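You operate a simulated robot arm through the tools that you are given. There is no shell and no other tool. Be economical: measure what you need, move in short steps, check, and stop when the job is done.

You are at the controls of a simulated robot arm. One attempt, no reset.

## Task
Polish the tarnish off the silver tray and close the tin.
Fine: grey silver pad pressed in the polish tin; put the pad back. Set down upright: grey silver pad. What is to be rubbed or washed off counts as gone when no trace of it is left.

Only the result counts: the job must be done as asked and must still hold three seconds after the hand-in. Knocking over, shifting, dropping, spilling or breaking anything else fails it.

## Robot
A 7-joint arm with a two-finger parallel gripper, fixed in place. Base frame: the origin is at the foot of the arm, x ahead of it, y to its left, z up; the work surface is at about z = 0.803. Lengths are in m, angles in degrees, forces in N, time in s.
With the tool pointing down near the work surface it reaches from about 0.24 to 0.68 m from the base axis. Its first joint turns from -66.0 to 66.0 degrees. Payload 2.4 kg.
The TCP is the grasp point between the finger pads, 0.03 m short of the fingertips. In the tool frame z runs along the fingers and y along their closing line. The gripper opens to 0.094 m. The fingers are 0.028 m wide and 0.01 m thick; the gripper's body (0.05 by 0.096 m) begins 0.055 m behind the TCP.
Orientation is told as [roll, pitch, yaw] about the base's x, y, z axes, in that order, counted from this pose: with the fingers straight down and closing along the base's y, the tool's x points along the base's -x, its y along +y and its z along -z.

## Interface
- The arm moves only by the tool apply_moves. Its argument "rows" is a list of rows, each a list of 7 numbers: the shift along the base's x, y, z in units of 25 mm (1.0 is 25 mm), then the turn, a rotation vector about the base's x, y, z in units of 8 degrees (1.0 is 8 degrees), then the opening, from 0 (shut) to 1 (fully open). In form: [[tx, ty, tz, rx, ry, rz, claw], ...]. A call has 1 to 10 rows; each row shifts and turns the commanded pose from where the row before left it. A call with a number of a shift or a turn outside -1 to 1 is refused whole. A row lasts 0.2 s, in which the tool goes at most 0.05 m and 8.6 degrees; a call with a longer step from one row to the next is refused whole, and so is a gripper value outside its range. A pose out of reach is approached as far as the arm can. The call stops where the force on the tool passes 40 N (or 10 N more than at its start, if that is more) or the arm is blocked; 0.2 s more then pass. Each finger travels about 0.153 m/s and halts on what it meets, pressing with about 37 N; the grip force reading is that of the motor and also rises with nothing between the fingers. The clock runs only during rows and for 0.2 s after the last one: add rows that do not move to give the fingers time. It gives the time, the measured TCP pose, the force on the tool (base axes), the opening and the grip force at its end, in the units of the frame above (readings bear some noise), with the torque about the TCP (base axes, N m) and any sound that the robot's microphone picked up.
- Cameras (640 x 400 px; columns grow to the right, rows downward): "scene" is fixed at [0.0427, 0.4804, 1.4392]; the picture's right is [-0.69, -0.73, 0.00], its down [-0.44, 0.42, -0.79] and it looks along [0.58, -0.54, -0.61] (base axes); focal length 335 px, centre (320, 200). "wrist" rides on the gripper at [0.076, 0.014, -0.102] in the tool frame; the picture's right is [-0.18, 0.98, 0.00], its down [-0.75, -0.14, -0.64] and it looks along [-0.63, -0.12, 0.77] (tool axes); focal length 243 px, centre (320, 200). There is no depth. A picture from a camera that has moved, and an enlarged one, comes with that camera's place and axes in the base frame and with its lens.
- camera(camera): a new picture of that camera. It takes no simulated time.
- enlarge(camera, box): a new picture of the part [left, top, right, bottom] of that camera's present view, enlarged. It takes no simulated time.
- hand_in(): hands the job in; it is judged then, once.

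Work in short steps. Places have to be worked out from the pictures, the camera data and where the tool is seen: move nearer, look again, correct. Check each grasp and each placing, and mend what went wrong. You have 120 turns and 76 pictures in all, those below and enlarged ones among them. Open the gripper and draw the arm clear of the work before you hand the job in, unless the task says otherwise; then end with one line.

The tools are called by a JSON object that holds its "api" and its "payload". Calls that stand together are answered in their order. apply_moves: Moves the arm, as the interface text tells. Its arguments: {"type":"object","properties":{"rows":{"type":"array"}},"required":["rows"]} The other tools are called the same way: camera (camera) takes a picture; enlarge (camera, box) takes an enlarged picture of a part of a camera's view; hand_in () hands the job in.

At the start:

```text
time: 0.0
tool_pos: [0.4524, 0.0409, 1.1293]
tool_rot: [0.0, 0.0, 0.0]
force: [0.5, -0.2, 0.4]
wrist_torque: [0.0, -0.01, 0.0]
gripper_width: 0.0941
gripper_force: 0.1
```

scene: 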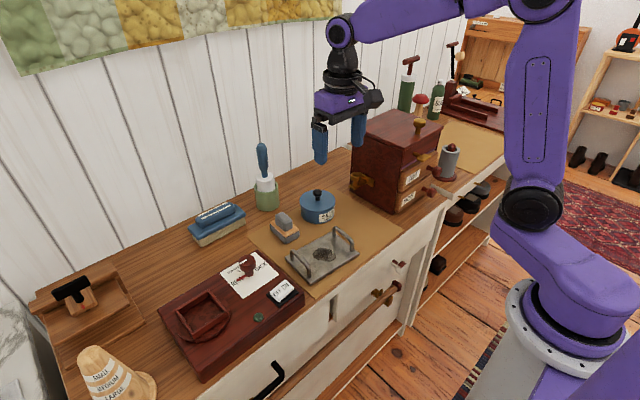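
wrist: 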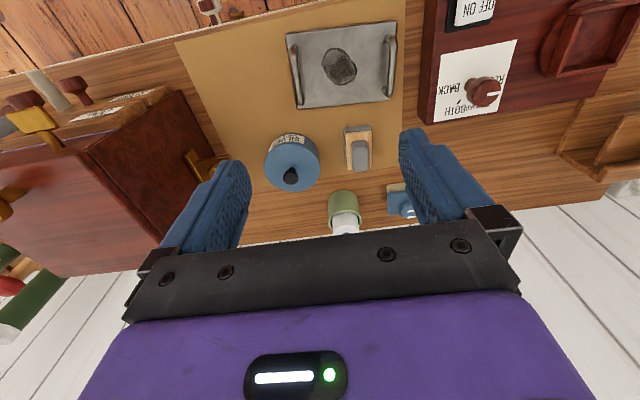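

I start by enlarging the work area in both views to identify the tin, pad, and tray.

{"api": "enlarge", "payload": {"camera": "scene", "box": [180, 130, 400, 310]}}

{"api": "enlarge", "payload": {"camera": "wrist", "box": [230, 10, 450, 240]}}

```text
2.22 times, centred on (290, 220) of scene
camera zoom: at [0.0427, 0.4804, 1.4392], right [-0.69, -0.73, 0.0], down [-0.44, 0.42, -0.79], along [0.58, -0.54, -0.61], focal length 744 px, centre (387, 156)
```

zoom: 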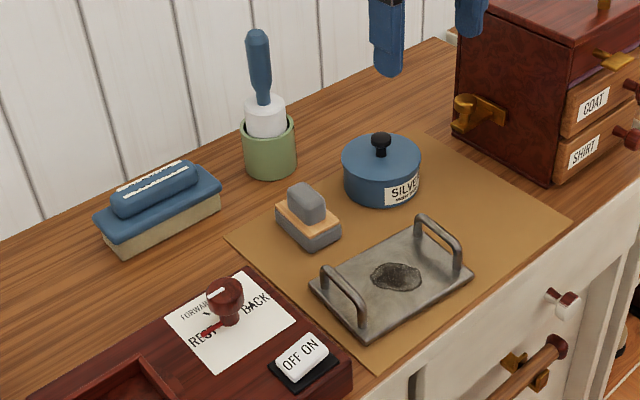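

```text
1.74 times, centred on (340, 125) of wrist
camera zoom: at [0.3765, 0.0559, 1.2316], right [0.18, 0.98, 0.0], down [0.75, -0.14, 0.64], along [0.63, -0.12, -0.77], focal length 422 px, centre (285, 330)
```

zoom: 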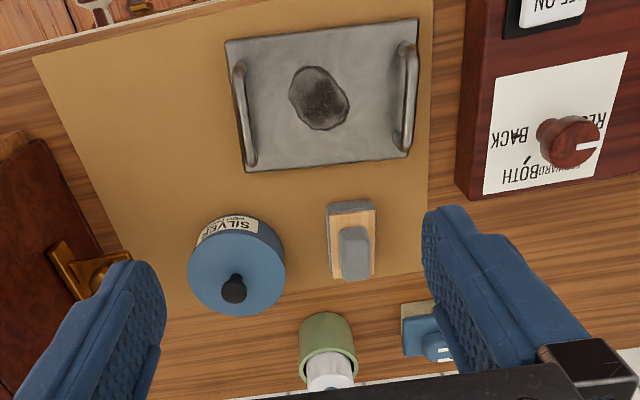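

The tin is lidded (knob at about [0.607, -0.038, 0.873]), the pad is near [0.60, 0.087], and the tarnish is near [0.463, 0.07]. I move above the knob and look again.

{"api": "apply_moves", "payload": {"rows": [[0.9, -0.5, -0.8, 0, 0, 0, 1], [0.9, -0.5, -0.8, 0, 0, 0, 1], [0.9, -0.5, -0.8, 0, 0, 0, 1], [0.9, -0.5, -0.8, 0, 0, 0, 1], [0.9, -0.5, -0.8, 0, 0, 0, 1], [0.9, -0.4, -0.8, 0, 0, 0, 1], [0.4, -0.2, -0.8, 0, 0, 0, 1], [0, 0, 0, 0, 0, 0, 1]]}}

{"api": "camera", "payload": {"camera": "wrist"}}

{"api": "enlarge", "payload": {"camera": "scene", "box": [220, 130, 420, 290]}}

```text
time: 1.8
tool_pos: [0.5976, -0.0351, 0.9876]
tool_rot: [-0.1, 0.0, 0.0]
force: [0.2, 0.8, 0.1]
wrist_torque: [-0.03, -0.02, 0.0]
gripper_width: 0.0942
gripper_force: 0.1
```

```text
71 pictures are left
camera wrist: at [0.5207, -0.0206, 1.0909], right [0.18, 0.98, 0.0], down [0.75, -0.14, 0.64], along [0.63, -0.12, -0.77], focal length 243 px, centre (320, 200)
```

wrist: 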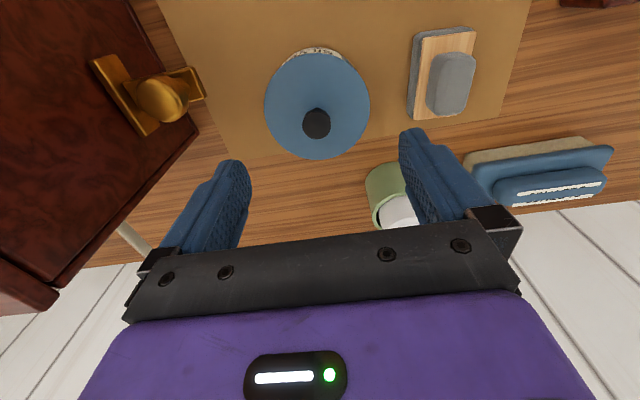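

```text
2.50 times, centred on (320, 210) of scene
camera zoom: at [0.0428, 0.4804, 1.4392], right [-0.69, -0.73, 0.0], down [-0.44, 0.42, -0.79], along [0.58, -0.54, -0.61], focal length 837 px, centre (320, 175)
```

zoom: 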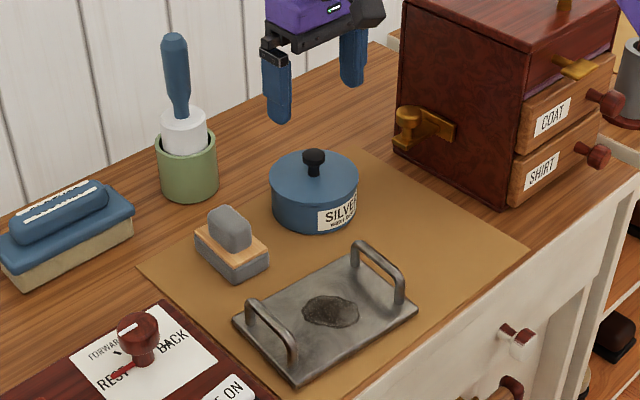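

The knob is about [0.608, -0.040] with its top near 0.883 and the lid top near 0.85. I descend to TCP z≈0.888 with the gripper partly open.

{"api": "apply_moves", "payload": {"rows": [[0.42, -0.2, -0.8, 0, 0, 0, 0.7], [0, 0, -0.9, 0, 0, 0, 0.7], [0, 0, -0.9, 0, 0, 0, 0.7], [0, 0, -0.8, 0, 0, 0, 0.7], [0, 0, -0.55, 0, 0, 0, 0.7], [0, 0, 0, 0, 0, 0, 0.7]]}}

{"api": "camera", "payload": {"camera": "wrist"}}

{"api": "enlarge", "payload": {"camera": "scene", "box": [260, 140, 380, 240]}}

```text
time: 3.2
tool_pos: [0.6069, -0.042, 0.8898]
tool_rot: [0.0, 0.1, 0.0]
force: [-0.1, -0.8, 0.4]
wrist_torque: [0.01, -0.02, 0.0]
gripper_width: 0.0659
gripper_force: 0.1
```

```text
69 pictures are left
camera wrist: at [0.5312, -0.0274, 0.9926], right [0.18, 0.98, 0.0], down [0.75, -0.14, 0.64], along [0.63, -0.12, -0.77], focal length 243 px, centre (320, 200)
```

wrist: 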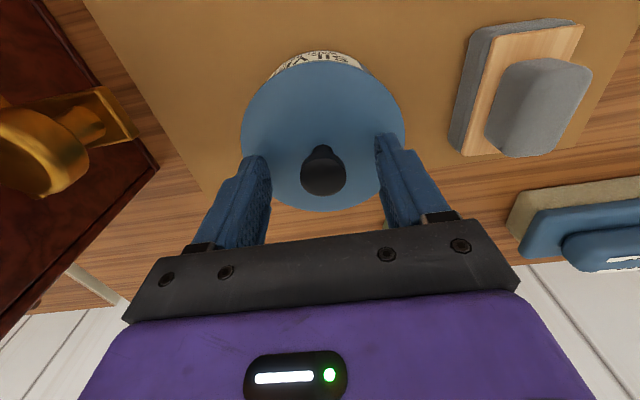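

```text
4.00 times, centred on (320, 190) of scene
camera zoom: at [0.0427, 0.4804, 1.4392], right [-0.69, -0.73, 0.0], down [-0.44, 0.42, -0.79], along [0.58, -0.54, -0.61], focal length 1339 px, centre (320, 240)
```

zoom: 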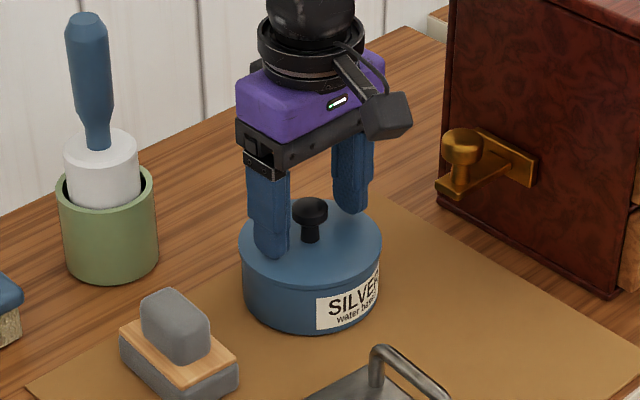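

The knob is centred between the fingers. I lower 4 mm and close.

{"api": "apply_moves", "payload": {"rows": [[0, 0.05, -0.16, 0, 0, 0, 0.7], [0, 0, 0, 0, 0, 0, 0.2], [0, 0, 0, 0, 0, 0, 0], [0, 0, 0, 0, 0, 0, 0]]}}

```text
time: 4.2
tool_pos: [0.6075, -0.0402, 0.885]
tool_rot: [0.0, 0.0, 0.0]
force: [-0.5, -0.6, -0.2]
wrist_torque: [-0.03, 0.0, 0.01]
gripper_width: 0.0246
gripper_force: 37.0
heard: snap
```

Gripped the knob (24.6 mm wide); a snap was heard. I lift slowly and look.

{"api": "apply_moves", "payload": {"rows": [[0, 0, 0.4, 0, 0, 0, 0], [0, 0, 0.4, 0, 0, 0, 0], [0, 0, 0.6, 0, 0, 0, 0], [0, 0, 0.6, 0, 0, 0, 0], [0, 0, 0, 0, 0, 0, 0]]}}

{"api": "enlarge", "payload": {"camera": "scene", "box": [260, 120, 400, 240]}}

```text
time: 5.4
tool_pos: [0.6087, -0.0398, 0.9371]
tool_rot: [0.0, 0.0, -0.1]
force: [-0.5, -0.4, -0.6]
wrist_torque: [-0.01, -0.03, 0.0]
gripper_width: 0.0249
gripper_force: 37.1
```

```text
3.33 times, centred on (330, 180) of scene
camera zoom: at [0.0427, 0.4804, 1.4392], right [-0.69, -0.73, 0.0], down [-0.44, 0.42, -0.79], along [0.58, -0.54, -0.61], focal length 1116 px, centre (287, 267)
```

zoom: 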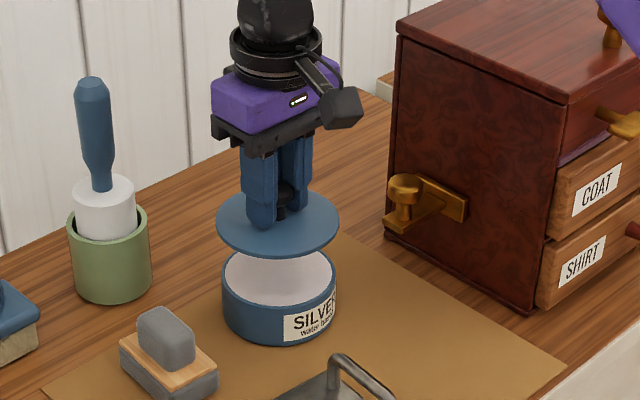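

Lid is off and the tin is open with pale polish inside. I carry the lid to the free mat area at about [0.48, -0.088].

{"api": "apply_moves", "payload": {"rows": [[-0.9, -0.35, 0, 0, 0, 0, 0], [-0.9, -0.35, 0, 0, 0, 0, 0], [-0.9, -0.35, 0, 0, 0, 0, 0], [-0.9, -0.35, 0, 0, 0, 0, 0], [-0.9, -0.35, 0, 0, 0, 0, 0], [-0.6, -0.2, -0.5, 0, 0, 0, 0], [0, 0, -0.8, 0, 0, 0, 0], [0, 0, -0.8, 0, 0, 0, 0], [0, 0, 0, 0, 0, 0, 0]]}}

{"api": "enlarge", "payload": {"camera": "scene", "box": [260, 140, 420, 280]}}

{"api": "camera", "payload": {"camera": "wrist"}}

```text
time: 7.4
tool_pos: [0.4805, -0.0889, 0.8834]
tool_rot: [0.0, -0.1, 0.1]
force: [0.1, -0.6, -0.4]
wrist_torque: [0.02, 0.01, -0.01]
gripper_width: 0.025
gripper_force: 36.8
```

```text
2.86 times, centred on (340, 210) of scene
camera zoom: at [0.0427, 0.4804, 1.4392], right [-0.69, -0.73, 0.0], down [-0.44, 0.42, -0.79], along [0.58, -0.54, -0.61], focal length 957 px, centre (263, 171)
```

zoom: 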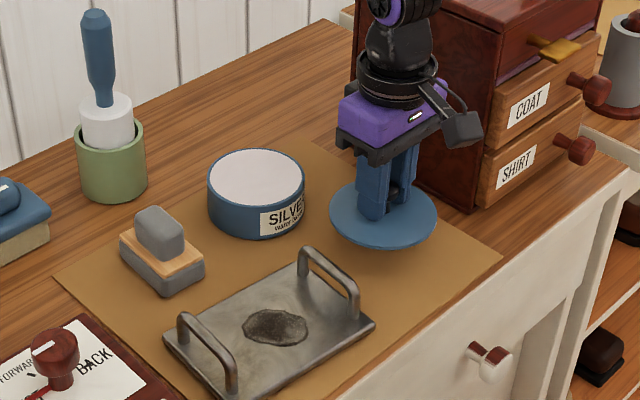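

```text
65 pictures are left
camera wrist: at [0.4042, -0.0744, 0.9857], right [0.18, 0.98, 0.0], down [0.75, -0.14, 0.64], along [0.63, -0.12, -0.77], focal length 243 px, centre (320, 200)
```

wrist: 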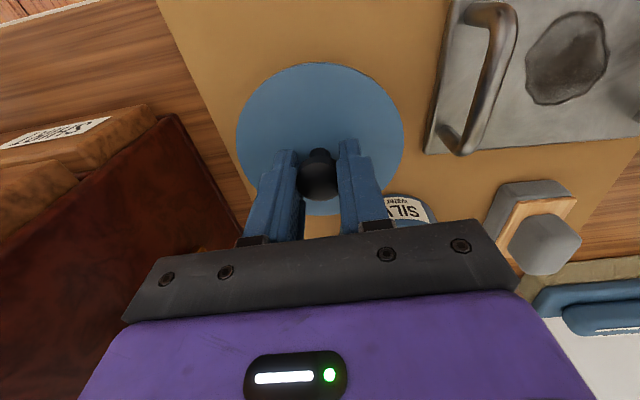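

The spot is clear. I lower in small steps until contact.

{"api": "apply_moves", "payload": {"rows": [[0, 0, -0.6, 0, 0, 0, 0], [0, 0, -0.4, 0, 0, 0, 0], [0, 0, 0, 0, 0, 0, 0]]}}

{"api": "enlarge", "payload": {"camera": "scene", "box": [310, 170, 400, 230]}}

```text
time: 8.2
tool_pos: [0.4802, -0.0886, 0.8594]
tool_rot: [0.0, -0.1, 0.0]
force: [0.1, -0.2, -0.5]
wrist_torque: [-0.04, -0.02, 0.04]
gripper_width: 0.0247
gripper_force: 36.3
```

```text
6.67 times, centred on (355, 200) of scene
camera zoom: at [0.0427, 0.4804, 1.4392], right [-0.69, -0.73, 0.0], down [-0.44, 0.42, -0.79], along [0.58, -0.54, -0.61], focal length 2232 px, centre (87, 200)
```

zoom: 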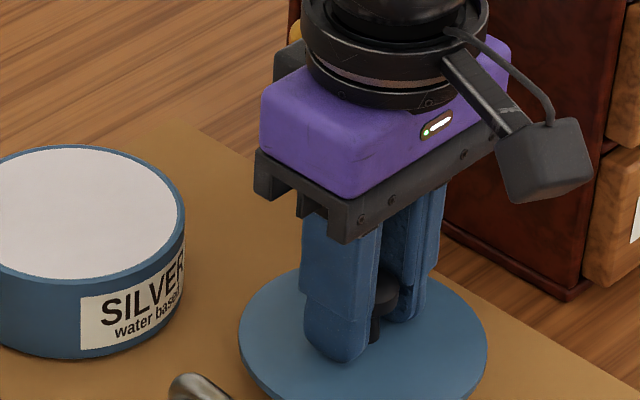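

{"api": "apply_moves", "payload": {"rows": [[0, 0, -0.2, 0, 0, 0, 0], [0, 0, -0.2, 0, 0, 0, 0], [0, 0, 0, 0, 0, 0, 0]]}}

```text
time: 9.0
tool_pos: [0.4806, -0.0893, 0.8481]
tool_rot: [0.1, 0.1, 0.0]
force: [-0.2, 0.7, -1.2]
wrist_torque: [-0.01, -0.02, -0.01]
gripper_width: 0.025
gripper_force: 36.6
```

No contact force yet; I go on in 2 mm steps.

{"api": "apply_moves", "payload": {"rows": [[0, 0, -0.08, 0, 0, 0, 0], [0, 0, -0.08, 0, 0, 0, 0], [0, 0, 0, 0, 0, 0, 0]]}}

{"api": "enlarge", "payload": {"camera": "scene", "box": [310, 170, 400, 230]}}

```text
time: 9.8
tool_pos: [0.4809, -0.0885, 0.8454]
tool_rot: [0.0, -0.1, 0.0]
force: [0.0, 1.2, 0.0]
wrist_torque: [-0.03, 0.03, 0.02]
gripper_width: 0.0246
gripper_force: 36.9
```

```text
6.67 times, centred on (355, 200) of scene
camera zoom: at [0.0427, 0.4804, 1.4392], right [-0.69, -0.73, 0.0], down [-0.44, 0.42, -0.79], along [0.58, -0.54, -0.61], focal length 2232 px, centre (87, 200)
```

zoom: 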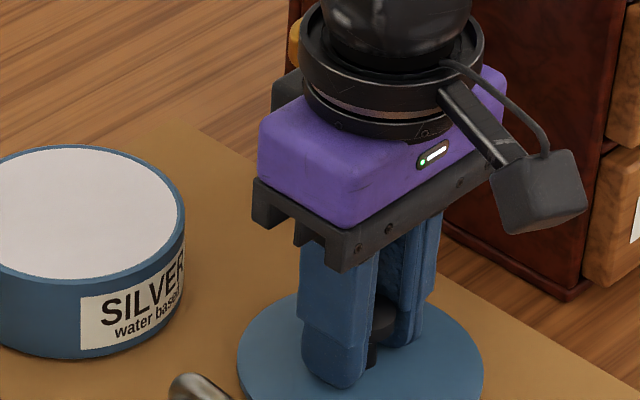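

{"api": "apply_moves", "payload": {"rows": [[0, 0, -0.08, 0, 0, 0, 0], [0, 0, -0.06, 0, 0, 0, 0], [0, 0, 0, 0, 0, 0, 0]]}}

```text
time: 10.6
tool_pos: [0.4806, -0.089, 0.8416]
tool_rot: [0.0, 0.0, 0.0]
force: [0.4, -0.5, -0.5]
wrist_torque: [0.01, -0.02, -0.02]
gripper_width: 0.0245
gripper_force: 36.7
```

Still free; a further 3 mm.

{"api": "apply_moves", "payload": {"rows": [[0, 0, -0.06, 0, 0, 0, 0], [0, 0, -0.06, 0, 0, 0, 0], [0, 0, 0, 0, 0, 0, 0]]}}

{"api": "enlarge", "payload": {"camera": "scene", "box": [310, 180, 400, 240]}}

```text
time: 11.3
tool_pos: [0.4798, -0.088, 0.8407]
tool_rot: [0.0, 0.2, 0.0]
force: [-5.7, 0.9, 11.1]
wrist_torque: [-0.02, -0.04, -0.01]
gripper_width: 0.0248
gripper_force: 37.0
stopped in row 3: the force on the tool passed its limit at 41 N (the readings are from after the stop); the commanded pose is now the measured one
```

```text
6.67 times, centred on (355, 210) of scene
camera zoom: at [0.0425, 0.4804, 1.4392], right [-0.69, -0.73, 0.0], down [-0.44, 0.42, -0.79], along [0.58, -0.54, -0.61], focal length 2232 px, centre (87, 133)
```

zoom: 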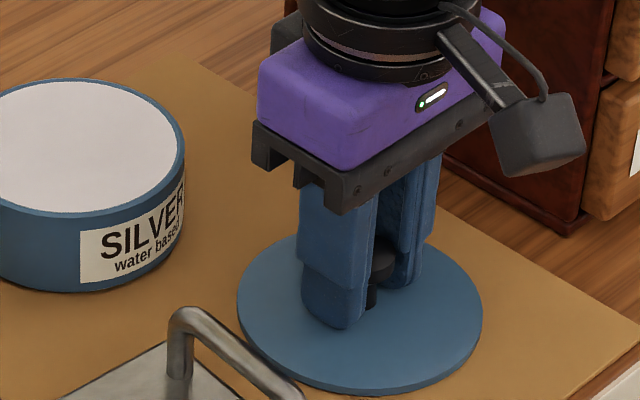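

Lid rests on the mat at TCP z≈0.8407. I release and rise, then go above the pad for a look.

{"api": "apply_moves", "payload": {"rows": [[0, 0, 0, 0, 0, 0, 0.3], [0, 0, 0, 0, 0, 0, 0.7], [0, 0, 0.5, 0, 0, 0, 0.8], [0, 0, 1, 0, 0, 0, 0.8], [0, 0, 1, 0, 0, 0, 0.8], [0, 0, 1, 0, 0, 0, 0.8], [0.6, 0.8, 0.8, 0, 0, 0, 0.9], [0.6, 0.9, 0, 0, 0, 0, 0.9], [0.6, 0.9, 0, 0, 0, 0, 0.9], [0.6, 0.9, 0, 0, 0, 0, 0.9]]}}

{"api": "apply_moves", "payload": {"rows": [[0.8, 0.9, 0, 0, 0, 0, 0.9], [0.8, 0.9, 0, 0, 0, 0, 0.9], [0.8, 0.9, 0, 0, 0, 0, 0.9], [0, 0.8, 0, 0, 0, 0, 0.9], [0, 0, 0, 0, 0, 0, 0.9]]}}

{"api": "camera", "payload": {"camera": "wrist"}}

{"api": "enlarge", "payload": {"camera": "scene", "box": [260, 170, 400, 290]}}

```text
time: 13.5
tool_pos: [0.5398, -0.0022, 0.9474]
tool_rot: [0.0, 0.0, 0.0]
force: [-0.1, 0.3, -0.7]
wrist_torque: [0.0, 0.0, 0.03]
gripper_width: 0.0846
gripper_force: 0.1
```

```text
time: 14.7
tool_pos: [0.6013, 0.0876, 0.9481]
tool_rot: [0.0, 0.0, 0.0]
force: [-0.1, -1.1, 0.1]
wrist_torque: [0.01, 0.0, 0.01]
gripper_width: 0.0847
gripper_force: 0.0
```

```text
61 pictures are left
camera wrist: at [0.5244, 0.102, 1.0497], right [0.18, 0.98, 0.0], down [0.75, -0.14, 0.64], along [0.63, -0.12, -0.77], focal length 243 px, centre (320, 200)
```

wrist: 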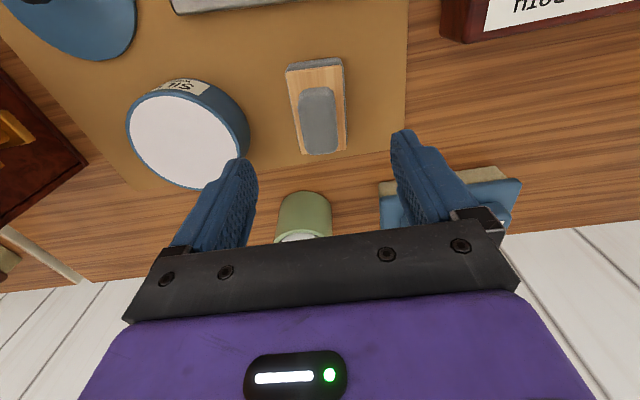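

```text
3.33 times, centred on (330, 230) of scene
camera zoom: at [0.0427, 0.4804, 1.4392], right [-0.69, -0.73, 0.0], down [-0.44, 0.42, -0.79], along [0.58, -0.54, -0.61], focal length 1116 px, centre (287, 100)
```

zoom: 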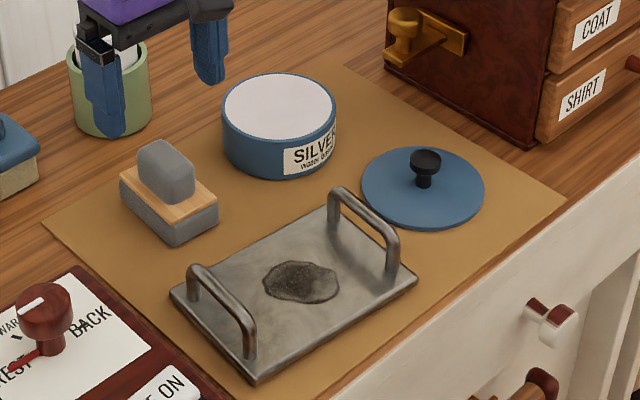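

The pad lies about x 0.565–0.64, y 0.065–0.109, yawed about -3.5°, with its handle at [0.600, 0.087] and handle top ≈0.868. I turn the tool to match and descend part way to check.

{"api": "apply_moves", "payload": {"rows": [[0, 0, -0.8, 0, 0, -0.43, 0.8], [0, 0, -0.8, 0, 0, 0, 0.8], [0, 0, 0, 0, 0, 0, 0.8]]}}

{"api": "camera", "payload": {"camera": "wrist"}}

{"api": "enlarge", "payload": {"camera": "scene", "box": [260, 180, 350, 260]}}

```text
time: 15.5
tool_pos: [0.6001, 0.0852, 0.9083]
tool_rot: [0.0, -0.1, -3.5]
force: [0.0, -0.3, -0.2]
wrist_torque: [0.01, 0.0, 0.02]
gripper_width: 0.0752
gripper_force: 0.0
```

```text
59 pictures are left
camera wrist: at [0.5256, 0.1056, 1.0103], right [0.24, 0.97, 0.0], down [0.74, -0.19, 0.64], along [0.62, -0.16, -0.77], focal length 243 px, centre (320, 200)
```

wrist: 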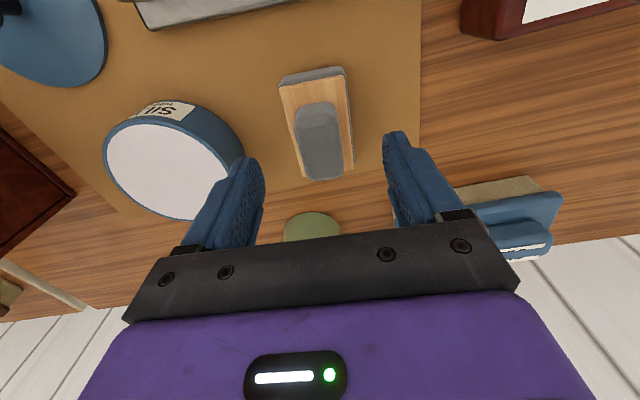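

```text
5.00 times, centred on (305, 220) of scene
camera zoom: at [0.0427, 0.4804, 1.4392], right [-0.69, -0.73, 0.0], down [-0.44, 0.42, -0.79], along [0.58, -0.54, -0.61], focal length 1674 px, centre (395, 100)
```

zoom: 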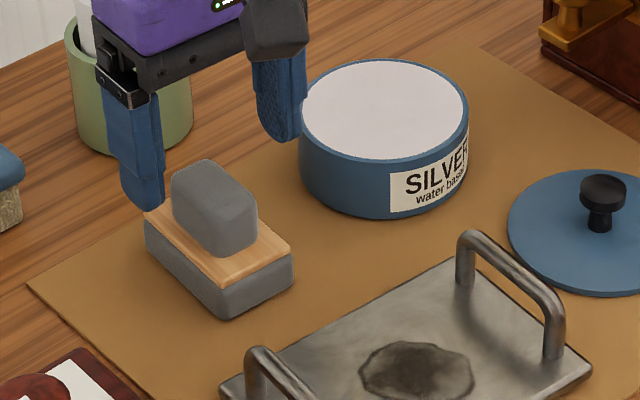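

The pad and fingers line up (handle x 0.582–0.621). I descend to z≈0.870 and grip.

{"api": "apply_moves", "payload": {"rows": [[0.1, 0.04, -0.8, 0, 0, -0.06, 0.8], [0, 0, -0.5, 0, 0, 0, 0.7], [0, 0, -0.22, 0, 0, 0, 0.6], [0, 0, 0, 0, 0, 0, 0.6]]}}

{"api": "enlarge", "payload": {"camera": "scene", "box": [260, 180, 350, 260]}}

```text
time: 16.5
tool_pos: [0.6034, 0.0855, 0.8714]
tool_rot: [0.0, 0.0, -3.9]
force: [-0.1, 0.3, -0.2]
wrist_torque: [0.0, 0.0, 0.0]
gripper_width: 0.0563
gripper_force: 0.1
```

```text
5.00 times, centred on (305, 220) of scene
camera zoom: at [0.0427, 0.4804, 1.4392], right [-0.69, -0.73, 0.0], down [-0.44, 0.42, -0.79], along [0.58, -0.54, -0.61], focal length 1674 px, centre (395, 100)
```

zoom: 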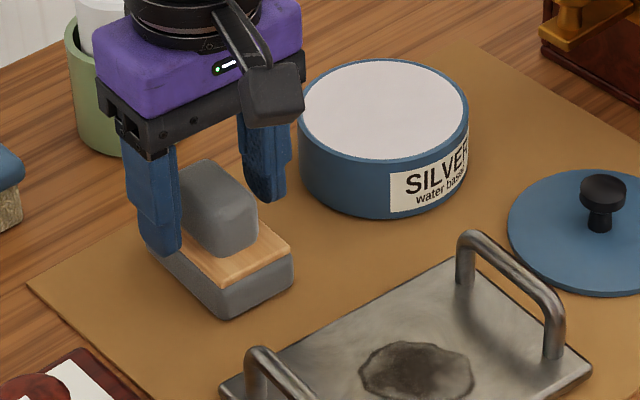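

{"api": "apply_moves", "payload": {"rows": [[0, 0, 0, 0, 0, 0, 0.3], [0, 0, 0, 0, 0, 0, 0.1], [0, 0, 0, 0, 0, 0, 0], [0, 0, 0, 0, 0, 0, 0]]}}

{"api": "camera", "payload": {"camera": "wrist"}}

```text
time: 17.5
tool_pos: [0.6021, 0.0878, 0.8702]
tool_rot: [-0.1, 0.0, -3.9]
force: [0.3, -0.9, 0.4]
wrist_torque: [-0.07, -0.04, -0.03]
gripper_width: 0.0292
gripper_force: 36.3
```

```text
56 pictures are left
camera wrist: at [0.528, 0.107, 0.9724], right [0.25, 0.97, 0.0], down [0.74, -0.19, 0.64], along [0.62, -0.16, -0.77], focal length 243 px, centre (320, 200)
```

wrist: 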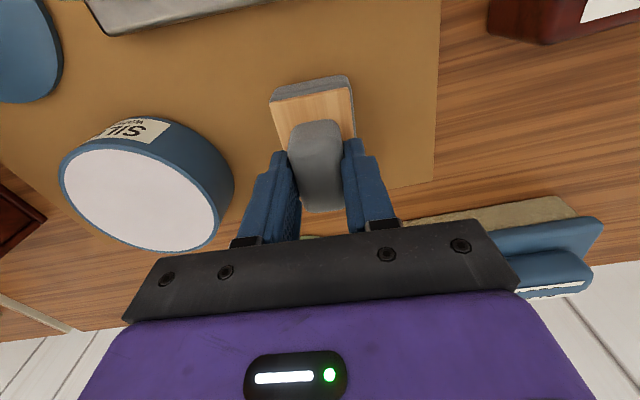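

Handle gripped (29 mm). I lift and carry it over the tin.

{"api": "apply_moves", "payload": {"rows": [[0, 0, 0.5, 0, 0, 0, 0], [0, 0, 0.9, 0, 0, 0, 0], [0, 0, 0.9, 0, 0, 0, 0], [0, 0, 0.9, 0, 0, 0, 0], [0, 0, 0.2, 0, 0, 0, 0], [0, -0.9, 0, 0, 0, 0, 0], [0, -0.9, 0, 0, 0, 0, 0], [0.1, -0.9, 0, 0, 0, 0, 0], [0, -0.9, 0, 0, 0, 0, 0], [0, -0.9, 0, 0, 0, 0, 0]]}}

{"api": "apply_moves", "payload": {"rows": [[0, -0.5, 0, 0, 0, 0, 0], [0, 0, -0.6, 0, 0, 0, 0], [0, 0, 0, 0, 0, 0, 0]]}}

{"api": "camera", "payload": {"camera": "wrist"}}

{"api": "enlarge", "payload": {"camera": "scene", "box": [270, 140, 370, 230]}}

```text
time: 19.7
tool_pos: [0.6059, -0.0257, 0.9545]
tool_rot: [0.1, 0.1, -3.8]
force: [0.5, 0.1, -2.0]
wrist_torque: [0.01, 0.03, 0.03]
gripper_width: 0.0294
gripper_force: 37.3
```

```text
time: 20.5
tool_pos: [0.6065, -0.0383, 0.9403]
tool_rot: [0.1, 0.0, -3.9]
force: [0.2, -0.1, -1.4]
wrist_torque: [-0.02, -0.01, 0.0]
gripper_width: 0.0291
gripper_force: 37.2
```

```text
55 pictures are left
camera wrist: at [0.5311, -0.0184, 1.0427], right [0.25, 0.97, 0.0], down [0.74, -0.19, 0.64], along [0.62, -0.16, -0.77], focal length 243 px, centre (320, 200)
```

wrist: 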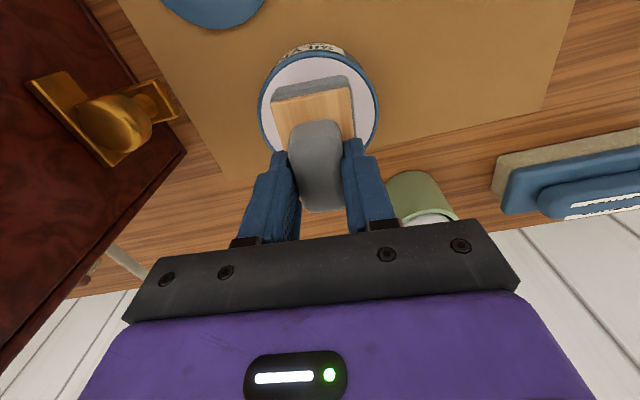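

```text
4.44 times, centred on (320, 185) of scene
camera zoom: at [0.0428, 0.4804, 1.4392], right [-0.69, -0.73, 0.0], down [-0.44, 0.42, -0.79], along [0.58, -0.54, -0.61], focal length 1488 px, centre (320, 267)
```

zoom: 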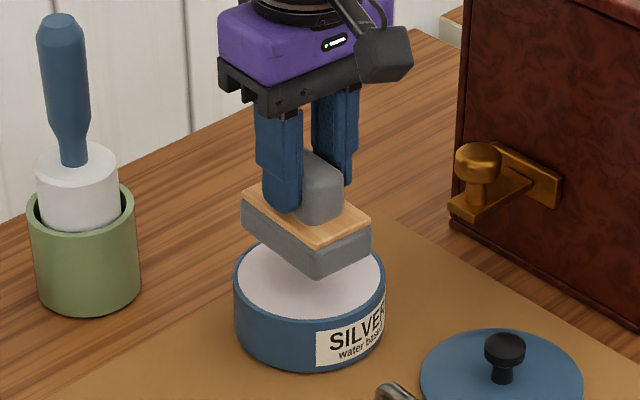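

Pad is centred over the tin. I lower to just above, then press in 1 mm steps.

{"api": "apply_moves", "payload": {"rows": [[0, -0.06, -0.5, 0, 0, 0, 0], [0, 0, -0.2, 0, 0, 0, 0], [0, 0, 0, 0, 0, 0, 0]]}}

{"api": "apply_moves", "payload": {"rows": [[0, 0, -0.06, 0, 0, 0, 0], [0, 0, -0.06, 0, 0, 0, 0], [0, 0, -0.06, 0, 0, 0, 0], [0, 0, 0, 0, 0, 0, 0]]}}

{"api": "enlarge", "payload": {"camera": "scene", "box": [280, 165, 360, 225]}}

```text
time: 21.3
tool_pos: [0.6043, -0.0397, 0.9233]
tool_rot: [0.0, 0.1, -3.8]
force: [-0.2, 0.0, -1.0]
wrist_torque: [0.0, -0.05, 0.03]
gripper_width: 0.0294
gripper_force: 36.8
```

```text
time: 22.3
tool_pos: [0.6055, -0.0411, 0.9172]
tool_rot: [0.0, 0.1, -3.9]
force: [0.5, -0.2, -2.3]
wrist_torque: [-0.02, -0.02, -0.04]
gripper_width: 0.0291
gripper_force: 37.4
```

```text
6.67 times, centred on (320, 195) of scene
camera zoom: at [0.0428, 0.4804, 1.4392], right [-0.69, -0.73, 0.0], down [-0.44, 0.42, -0.79], along [0.58, -0.54, -0.61], focal length 2232 px, centre (320, 233)
```

zoom: 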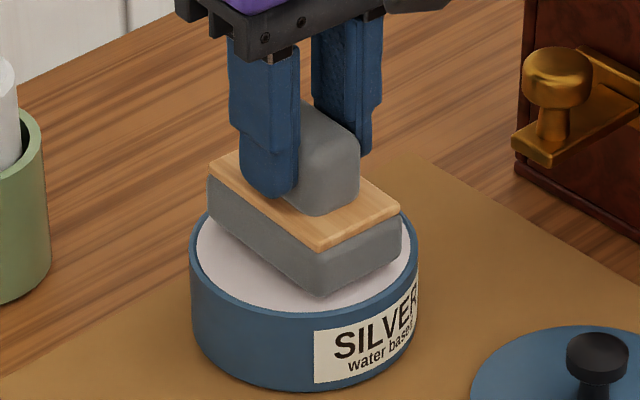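

Nearly touching; continue in 1 mm steps.

{"api": "apply_moves", "payload": {"rows": [[0, 0, -0.05, 0, 0, 0, 0], [0, 0, -0.05, 0, 0, 0, 0], [0, 0, 0, 0, 0, 0, 0]]}}

{"api": "apply_moves", "payload": {"rows": [[0, 0, -0.05, 0, 0, 0, 0], [0, 0, -0.05, 0, 0, 0, 0], [0, 0, 0, 0, 0, 0, 0]]}}

{"api": "apply_moves", "payload": {"rows": [[0, 0, -0.04, 0, 0, 0, 0], [0, 0, -0.04, 0, 0, 0, 0], [0, 0, 0, 0, 0, 0, 0]]}}

{"api": "enlarge", "payload": {"camera": "scene", "box": [280, 165, 360, 225]}}

```text
time: 23.1
tool_pos: [0.6059, -0.039, 0.9151]
tool_rot: [0.0, -0.1, -3.9]
force: [0.2, -0.3, -0.4]
wrist_torque: [0.04, -0.03, 0.01]
gripper_width: 0.0291
gripper_force: 37.1
```

```text
time: 23.9
tool_pos: [0.6069, -0.0397, 0.9153]
tool_rot: [0.0, -0.2, -4.0]
force: [-11.6, -2.8, 35.0]
wrist_torque: [0.01, 0.98, 0.02]
gripper_width: 0.0293
gripper_force: 36.8
```

```text
time: 24.5
tool_pos: [0.606, -0.0398, 0.9153]
tool_rot: [0.0, -0.3, -4.0]
force: [0.3, -0.1, 6.0]
wrist_torque: [-0.02, 0.18, 0.0]
gripper_width: 0.0292
gripper_force: 36.7
stopped in row 2: the force on the tool passed its limit at 48 N (the readings are from after the stop); the commanded pose is now the measured one
```

```text
6.67 times, centred on (320, 195) of scene
camera zoom: at [0.0427, 0.4804, 1.4392], right [-0.69, -0.73, 0.0], down [-0.44, 0.42, -0.79], along [0.58, -0.54, -0.61], focal length 2232 px, centre (320, 233)
```

zoom: 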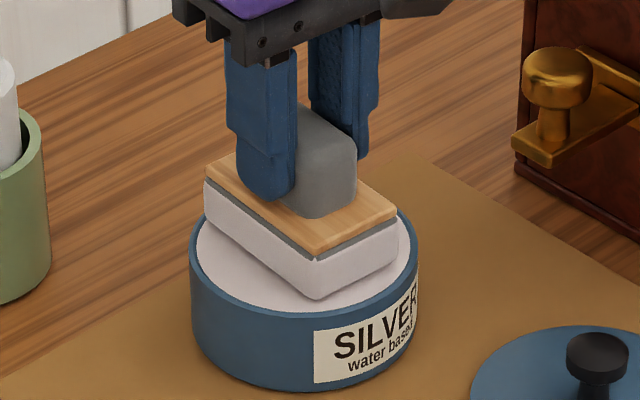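

The pad is charged (its sole turned white). I lift and move over the tarnish at about [0.463, 0.07].

{"api": "apply_moves", "payload": {"rows": [[0, 0, 0.4, 0, 0, 0, 0], [0, 0, 0.6, 0, 0, 0, 0], [0, 0, 0.8, 0, 0, 0, 0], [-0.8, 0.6, 0, 0, 0, 0, 0], [-0.8, 0.6, 0, 0, 0, 0, 0], [-0.8, 0.6, 0, 0, 0, 0, 0], [-0.8, 0.6, 0, 0, 0, 0, 0], [-0.8, 0.6, 0, 0, 0, 0, 0], [-0.8, 0.6, 0, 0, 0, 0, 0], [-0.9, 0.8, 0, 0, 0, 0, 0]]}}

{"api": "apply_moves", "payload": {"rows": [[0, 0, 0, 0, 0, 0, 0]]}}

{"api": "camera", "payload": {"camera": "wrist"}}

{"api": "enlarge", "payload": {"camera": "scene", "box": [270, 170, 390, 300]}}

```text
time: 26.7
tool_pos: [0.462, 0.0694, 0.9568]
tool_rot: [0.0, -0.2, -3.9]
force: [0.6, -0.3, -0.4]
wrist_torque: [-0.01, -0.04, -0.02]
gripper_width: 0.0292
gripper_force: 36.9
```

```text
time: 27.1
tool_pos: [0.4631, 0.0698, 0.958]
tool_rot: [0.1, -0.2, -3.8]
force: [-0.8, 0.8, -2.1]
wrist_torque: [0.0, -0.01, -0.01]
gripper_width: 0.0297
gripper_force: 37.1
```

```text
51 pictures are left
camera wrist: at [0.388, 0.0902, 1.0602], right [0.25, 0.97, 0.0], down [0.74, -0.19, 0.64], along [0.62, -0.16, -0.76], focal length 243 px, centre (320, 200)
```

wrist: 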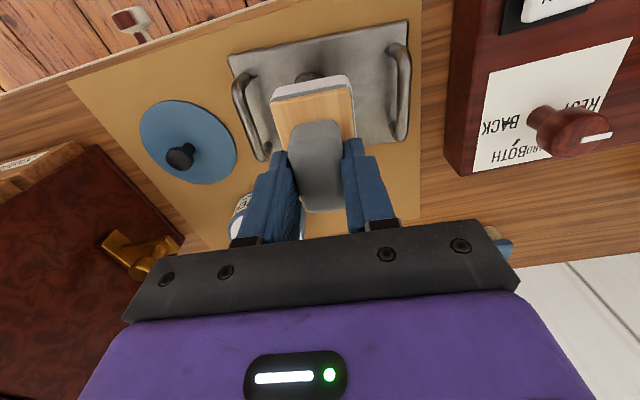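

```text
3.08 times, centred on (330, 235) of scene
camera zoom: at [0.0427, 0.4804, 1.4392], right [-0.69, -0.73, 0.0], down [-0.44, 0.42, -0.79], along [0.58, -0.54, -0.61], focal length 1030 px, centre (289, 92)
```

zoom: 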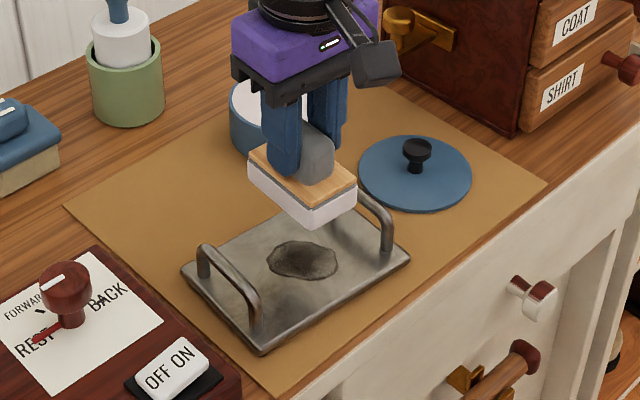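

Tarnish spans about x 0.437–0.492, y 0.043–0.096, inside the handles. I descend toward contact at its centre.

{"api": "apply_moves", "payload": {"rows": [[0, 0, -0.9, 0, 0, 0, 0], [0, 0, -0.9, 0, 0, 0, 0], [0, 0, -0.6, 0, 0, 0, 0], [0, 0, -0.2, 0, 0, 0, 0], [0, 0, 0, 0, 0, 0, 0]]}}

{"api": "enlarge", "payload": {"camera": "scene", "box": [270, 200, 390, 290]}}

```text
time: 28.3
tool_pos: [0.4642, 0.0704, 0.8938]
tool_rot: [0.0, -0.3, -4.0]
force: [0.4, -0.2, -0.8]
wrist_torque: [-0.03, -0.01, 0.04]
gripper_width: 0.029
gripper_force: 36.5
```

```text
4.44 times, centred on (330, 245) of scene
camera zoom: at [0.0428, 0.4804, 1.4392], right [-0.69, -0.73, 0.0], down [-0.44, 0.42, -0.79], along [0.58, -0.54, -0.61], focal length 1488 px, centre (276, 0)
```

zoom: 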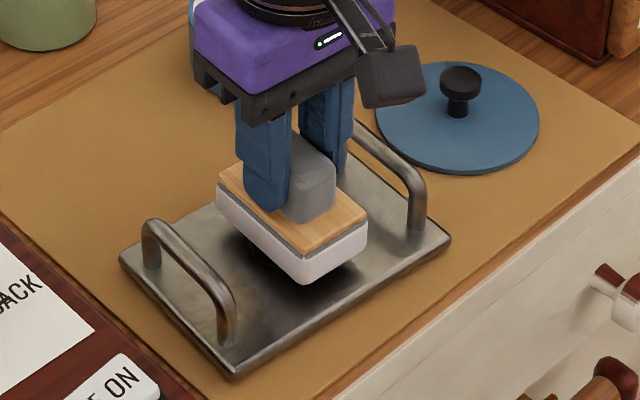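

{"api": "apply_moves", "payload": {"rows": [[0, 0, -0.08, 0, 0, 0, 0], [0, 0, -0.08, 0, 0, 0, 0], [0, 0, -0.08, 0, 0, 0, 0], [0, 0, 0, 0, 0, 0, 0]]}}

{"api": "apply_moves", "payload": {"rows": [[0, 0, -0.08, 0, 0, 0, 0], [0, 0, -0.04, 0, 0, 0, 0], [0, 0, 0, 0, 0, 0, 0]]}}

{"api": "apply_moves", "payload": {"rows": [[0, 0, -0.04, 0, 0, 0, 0], [0, 0, -0.04, 0, 0, 0, 0], [0, 0, 0, 0, 0, 0, 0]]}}

```text
time: 29.3
tool_pos: [0.4646, 0.0696, 0.8877]
tool_rot: [0.0, -0.3, -4.0]
force: [0.4, -0.1, -2.3]
wrist_torque: [0.0, -0.01, -0.02]
gripper_width: 0.0293
gripper_force: 37.4
```

```text
time: 30.1
tool_pos: [0.4632, 0.0709, 0.8855]
tool_rot: [0.0, -0.2, -3.9]
force: [0.0, -0.1, -1.2]
wrist_torque: [0.0, 0.0, 0.01]
gripper_width: 0.0292
gripper_force: 36.8
```

```text
time: 30.9
tool_pos: [0.4646, 0.0696, 0.8831]
tool_rot: [0.1, -0.1, -4.1]
force: [0.5, 0.7, -0.5]
wrist_torque: [0.0, -0.01, -0.01]
gripper_width: 0.029
gripper_force: 37.2
```

Still no contact at 0.883; I keep going by single millimetres.

{"api": "apply_moves", "payload": {"rows": [[0, 0, -0.04, 0, 0, 0, 0], [0, 0, -0.02, 0, 0, 0, 0], [0, 0, 0, 0, 0, 0, 0]]}}

{"api": "apply_moves", "payload": {"rows": [[0, 0, -0.04, 0, 0, 0, 0], [0, 0, 0, 0, 0, 0, 0]]}}

{"api": "apply_moves", "payload": {"rows": [[0, 0, -0.03, 0, 0, 0, 0], [0, 0, 0, 0, 0, 0, 0]]}}

```text
time: 31.7
tool_pos: [0.4648, 0.0705, 0.8829]
tool_rot: [0.0, -0.2, -4.0]
force: [-8.6, -1.5, 36.0]
wrist_torque: [-0.31, 0.61, -0.02]
gripper_width: 0.0292
gripper_force: 37.1
```

```text
time: 32.0
tool_pos: [0.4648, 0.0708, 0.8832]
tool_rot: [0.0, -0.2, -4.0]
force: [-5.8, 0.5, 12.7]
wrist_torque: [-0.19, 0.13, -0.03]
gripper_width: 0.0295
gripper_force: 37.4
stopped in row 1: the force on the tool passed its limit at 50 N (the readings are from after the stop); the commanded pose is now the measured one
```

```text
time: 32.6
tool_pos: [0.4646, 0.0701, 0.8822]
tool_rot: [0.0, -0.2, -4.0]
force: [-8.1, -4.0, 31.8]
wrist_torque: [-0.31, 0.57, 0.08]
gripper_width: 0.0293
gripper_force: 37.3
```

Contact at 0.883, pressing 32 N. I ease the force to around 10–15 N to avoid dragging the tray and make a small trial stroke.

{"api": "apply_moves", "payload": {"rows": [[0, 0, 0.025, 0, 0, 0, 0], [0, 0.2, 0, 0, 0, 0, 0], [0, 0.2, 0, 0, 0, 0, 0]]}}

{"api": "enlarge", "payload": {"camera": "scene", "box": [270, 200, 390, 290]}}

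```text
time: 33.4
tool_pos: [0.4655, 0.0806, 0.8843]
tool_rot: [0.0, -0.4, -4.1]
force: [1.3, -9.2, 17.6]
wrist_torque: [-0.56, 0.3, 0.19]
gripper_width: 0.0294
gripper_force: 37.2
```

```text
4.44 times, centred on (330, 245) of scene
camera zoom: at [0.0425, 0.4801, 1.4393], right [-0.69, -0.73, 0.0], down [-0.44, 0.42, -0.79], along [0.58, -0.54, -0.61], focal length 1488 px, centre (276, 0)
```

zoom: 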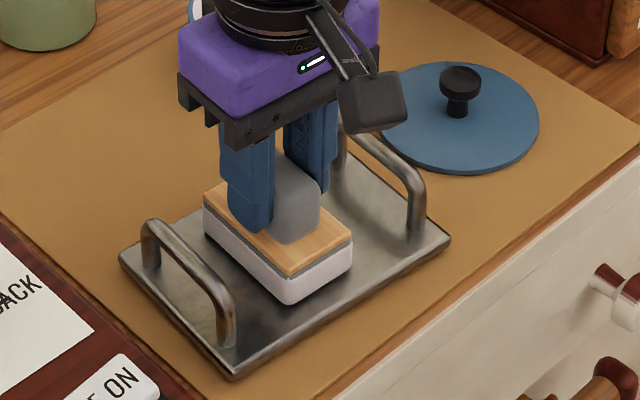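

The tray did not move and the pad slides. I continue strokes across the patch.

{"api": "apply_moves", "payload": {"rows": [[0, 0.4, 0, 0, 0, 0, 0], [0, -0.4, 0, 0, 0, 0, 0], [0, -0.4, 0, 0, 0, 0, 0], [0, -0.4, 0, 0, 0, 0, 0], [0, -0.4, 0, 0, 0, 0, 0], [0, 0.4, 0, 0, 0, 0, 0], [0, 0.4, 0, 0, 0, 0, 0], [0, 0.4, 0, 0, 0, 0, 0], [0, 0.4, 0, 0, 0, 0, 0]]}}

{"api": "enlarge", "payload": {"camera": "scene", "box": [270, 200, 390, 290]}}

```text
time: 35.4
tool_pos: [0.4642, 0.092, 0.8833]
tool_rot: [0.0, -0.2, -3.9]
force: [0.1, 0.2, -1.1]
wrist_torque: [0.02, -0.01, 0.01]
gripper_width: 0.0292
gripper_force: 37.0
```

```text
4.44 times, centred on (330, 245) of scene
camera zoom: at [0.0428, 0.4804, 1.4392], right [-0.69, -0.73, 0.0], down [-0.44, 0.42, -0.79], along [0.58, -0.54, -0.61], focal length 1488 px, centre (276, 0)
```

zoom: 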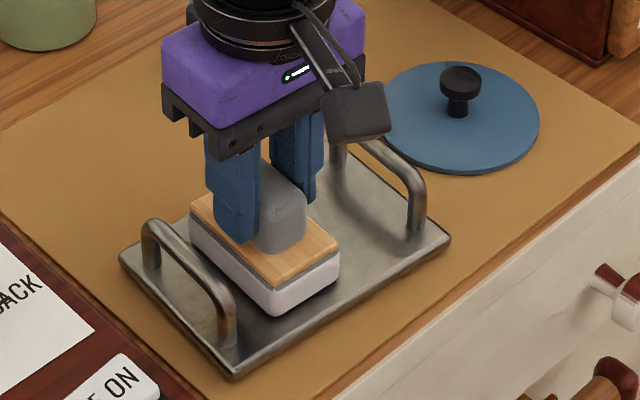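

Contact faded to 0 N; I press down about 1.5 mm more and check force.

{"api": "apply_moves", "payload": {"rows": [[0, 0, -0.04, 0, 0, 0, 0], [0, -0.2, 0, 0, 0, 0, 0]]}}

```text
time: 36.0
tool_pos: [0.4658, 0.0886, 0.8825]
tool_rot: [0.1, -0.6, -3.8]
force: [-2.4, 15.8, 34.4]
wrist_torque: [0.61, 1.24, -0.47]
gripper_width: 0.0291
gripper_force: 36.9
```

{"api": "apply_moves", "payload": {"rows": [[0, -0.3, 0.015, 0, 0, 0, 0], [0, -0.4, 0, 0, 0, 0, 0], [0, -0.4, 0, 0, 0, 0, 0], [0, -0.4, 0, 0, 0, 0, 0], [0.2, 0, 0, 0, 0, 0, 0], [0.2, 0, 0, 0, 0, 0, 0]]}}

{"api": "enlarge", "payload": {"camera": "scene", "box": [270, 200, 390, 290]}}

```text
time: 37.2
tool_pos: [0.4663, 0.0482, 0.8826]
tool_rot: [-0.1, -0.1, -3.7]
force: [-7.1, 1.8, 16.3]
wrist_torque: [-0.06, -0.22, 0.03]
gripper_width: 0.0293
gripper_force: 37.0
stopped in row 5: the force on the tool passed its limit at 52 N (the readings are from after the stop); the commanded pose is now the measured one
```

```text
4.44 times, centred on (330, 245) of scene
camera zoom: at [0.0423, 0.4804, 1.4392], right [-0.69, -0.73, 0.0], down [-0.44, 0.42, -0.79], along [0.58, -0.54, -0.61], focal length 1488 px, centre (276, 0)
```

zoom: 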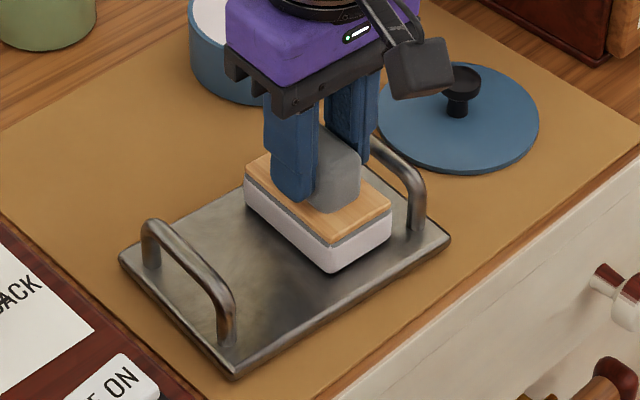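

Most looks clean. I lift the pad and check the tray.

{"api": "apply_moves", "payload": {"rows": [[0, 0, 0.4, 0, 0, 0, 0], [0, 0, 0.8, 0, 0, 0, 0], [0.5, 0, 0.8, 0, 0, 0, 0], [0.9, 0, 0.8, 0, 0, 0, 0], [0.9, 0, 0, 0, 0, 0, 0], [0.9, 0, 0, 0, 0, 0, 0], [0, 0, 0, 0, 0, 0, 0]]}}

{"api": "enlarge", "payload": {"camera": "scene", "box": [290, 220, 380, 290]}}

{"api": "camera", "payload": {"camera": "wrist"}}

```text
time: 38.8
tool_pos: [0.5466, 0.0464, 0.9535]
tool_rot: [0.0, -0.1, -3.7]
force: [-0.3, 0.0, -1.6]
wrist_torque: [-0.04, -0.03, -0.01]
gripper_width: 0.0293
gripper_force: 37.3
```

```text
5.71 times, centred on (335, 255) of scene
camera zoom: at [0.0428, 0.4804, 1.4392], right [-0.69, -0.73, 0.0], down [-0.44, 0.42, -0.79], along [0.58, -0.54, -0.61], focal length 1913 px, centre (234, -114)
```

zoom: 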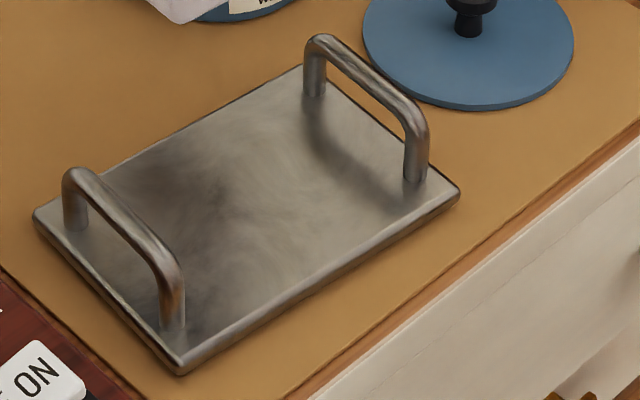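

```text
44 pictures are left
camera wrist: at [0.4711, 0.0666, 1.0556], right [0.25, 0.97, 0.0], down [0.74, -0.19, 0.64], along [0.62, -0.16, -0.77], focal length 243 px, centre (320, 200)
```

wrist: 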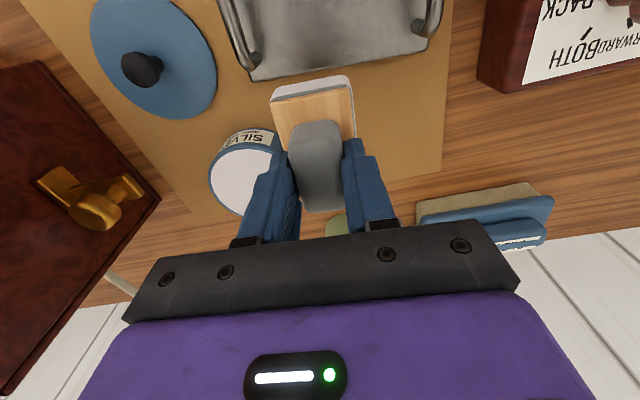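

The blob is gone, but a dim smudge remains that may be the arm's shadow. I move the pad above its home place and look again.

{"api": "apply_moves", "payload": {"rows": [[0.6, 0.4, 0, 0, 0, 0, 0], [0.6, 0.4, 0, 0, 0, 0, 0], [0.6, 0.4, 0, 0, 0, 0, 0], [0.45, 0.4, 0, 0, 0, 0, 0], [0, 0, 0, 0, 0, 0, 0]]}}

{"api": "enlarge", "payload": {"camera": "scene", "box": [290, 220, 380, 290]}}

```text
time: 40.0
tool_pos: [0.6035, 0.0876, 0.9525]
tool_rot: [0.0, -0.2, -3.8]
force: [-0.5, 0.2, -1.3]
wrist_torque: [-0.01, 0.0, 0.03]
gripper_width: 0.0294
gripper_force: 37.1
```

```text
5.71 times, centred on (335, 255) of scene
camera zoom: at [0.0428, 0.4804, 1.4392], right [-0.69, -0.73, 0.0], down [-0.44, 0.42, -0.79], along [0.58, -0.54, -0.61], focal length 1913 px, centre (234, -114)
```

zoom: 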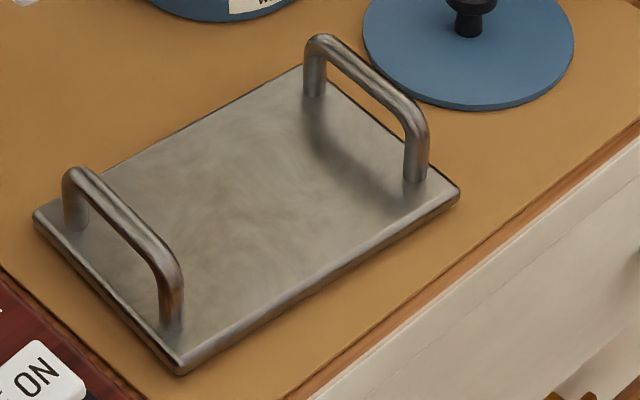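

It was shadow; the tray looks clean. One tighter check for faint traces, and a start-of-lowering of the pad to home.

{"api": "enlarge", "payload": {"camera": "scene", "box": [305, 232, 355, 272]}}

{"api": "apply_moves", "payload": {"rows": [[0, 0, -0.9, 0, 0, 0, 0], [0, 0, -0.9, 0, 0, 0, 0], [0, 0, -0.9, 0, 0, 0, 0], [0, 0, -0.2, 0, 0, 0, 0], [0, 0, 0, 0, 0, 0, 0]]}}

{"api": "camera", "payload": {"camera": "wrist"}}

```text
10.00 times, centred on (330, 252) of scene
camera zoom: at [0.0428, 0.4804, 1.4392], right [-0.69, -0.73, 0.0], down [-0.44, 0.42, -0.79], along [0.58, -0.54, -0.61], focal length 3348 px, centre (220, -320)
```

zoom: 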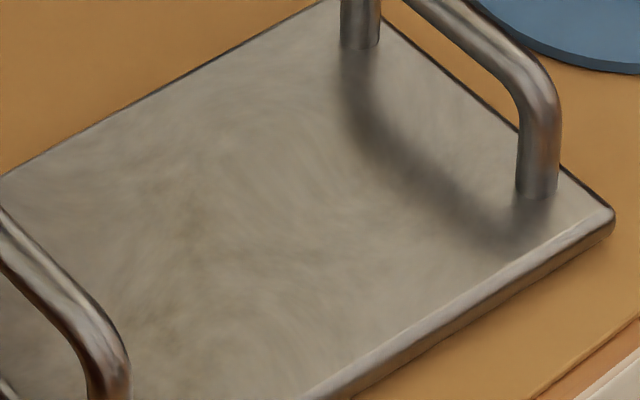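

```text
time: 41.2
tool_pos: [0.6025, 0.0868, 0.8803]
tool_rot: [0.0, -0.1, -3.8]
force: [-0.4, 0.3, -2.1]
wrist_torque: [0.0, 0.01, 0.0]
gripper_width: 0.029
gripper_force: 37.0
```

```text
41 pictures are left
camera wrist: at [0.5268, 0.1074, 0.9815], right [0.25, 0.97, 0.0], down [0.74, -0.19, 0.64], along [0.62, -0.16, -0.77], focal length 243 px, centre (320, 200)
```

wrist: 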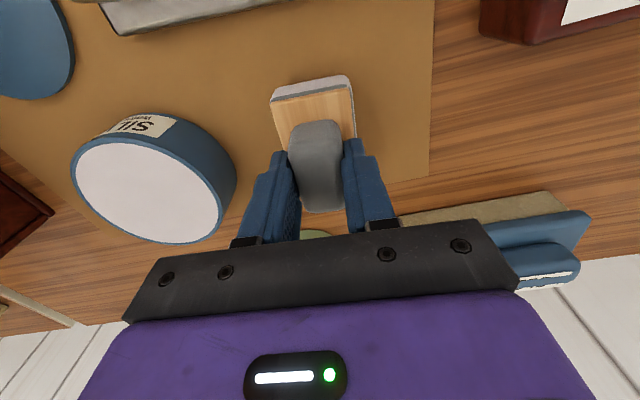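

Let me check the left part of the former patch more closely before setting the pad down.

{"api": "enlarge", "payload": {"camera": "scene", "box": [308, 242, 340, 264]}}

{"api": "enlarge", "payload": {"camera": "scene", "box": [260, 200, 400, 300]}}

```text
16.00 times, centred on (324, 253) of scene
camera zoom: at [0.0428, 0.4804, 1.4392], right [-0.69, -0.73, 0.0], down [-0.44, 0.42, -0.79], along [0.58, -0.54, -0.61], focal length 5357 px, centre (256, -648)
```

zoom: 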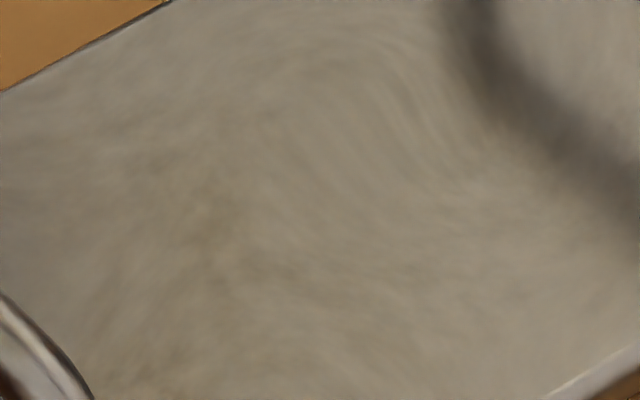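

```text
4.00 times, centred on (330, 250) of scene
camera zoom: at [0.0428, 0.4804, 1.4392], right [-0.69, -0.73, 0.0], down [-0.44, 0.42, -0.79], along [0.58, -0.54, -0.61], focal length 1339 px, centre (280, 0)
```

zoom: 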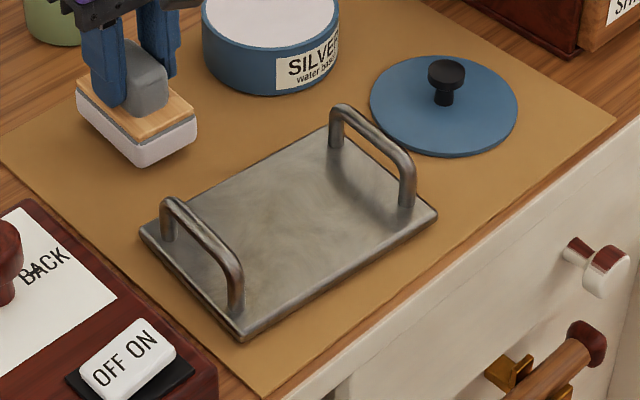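

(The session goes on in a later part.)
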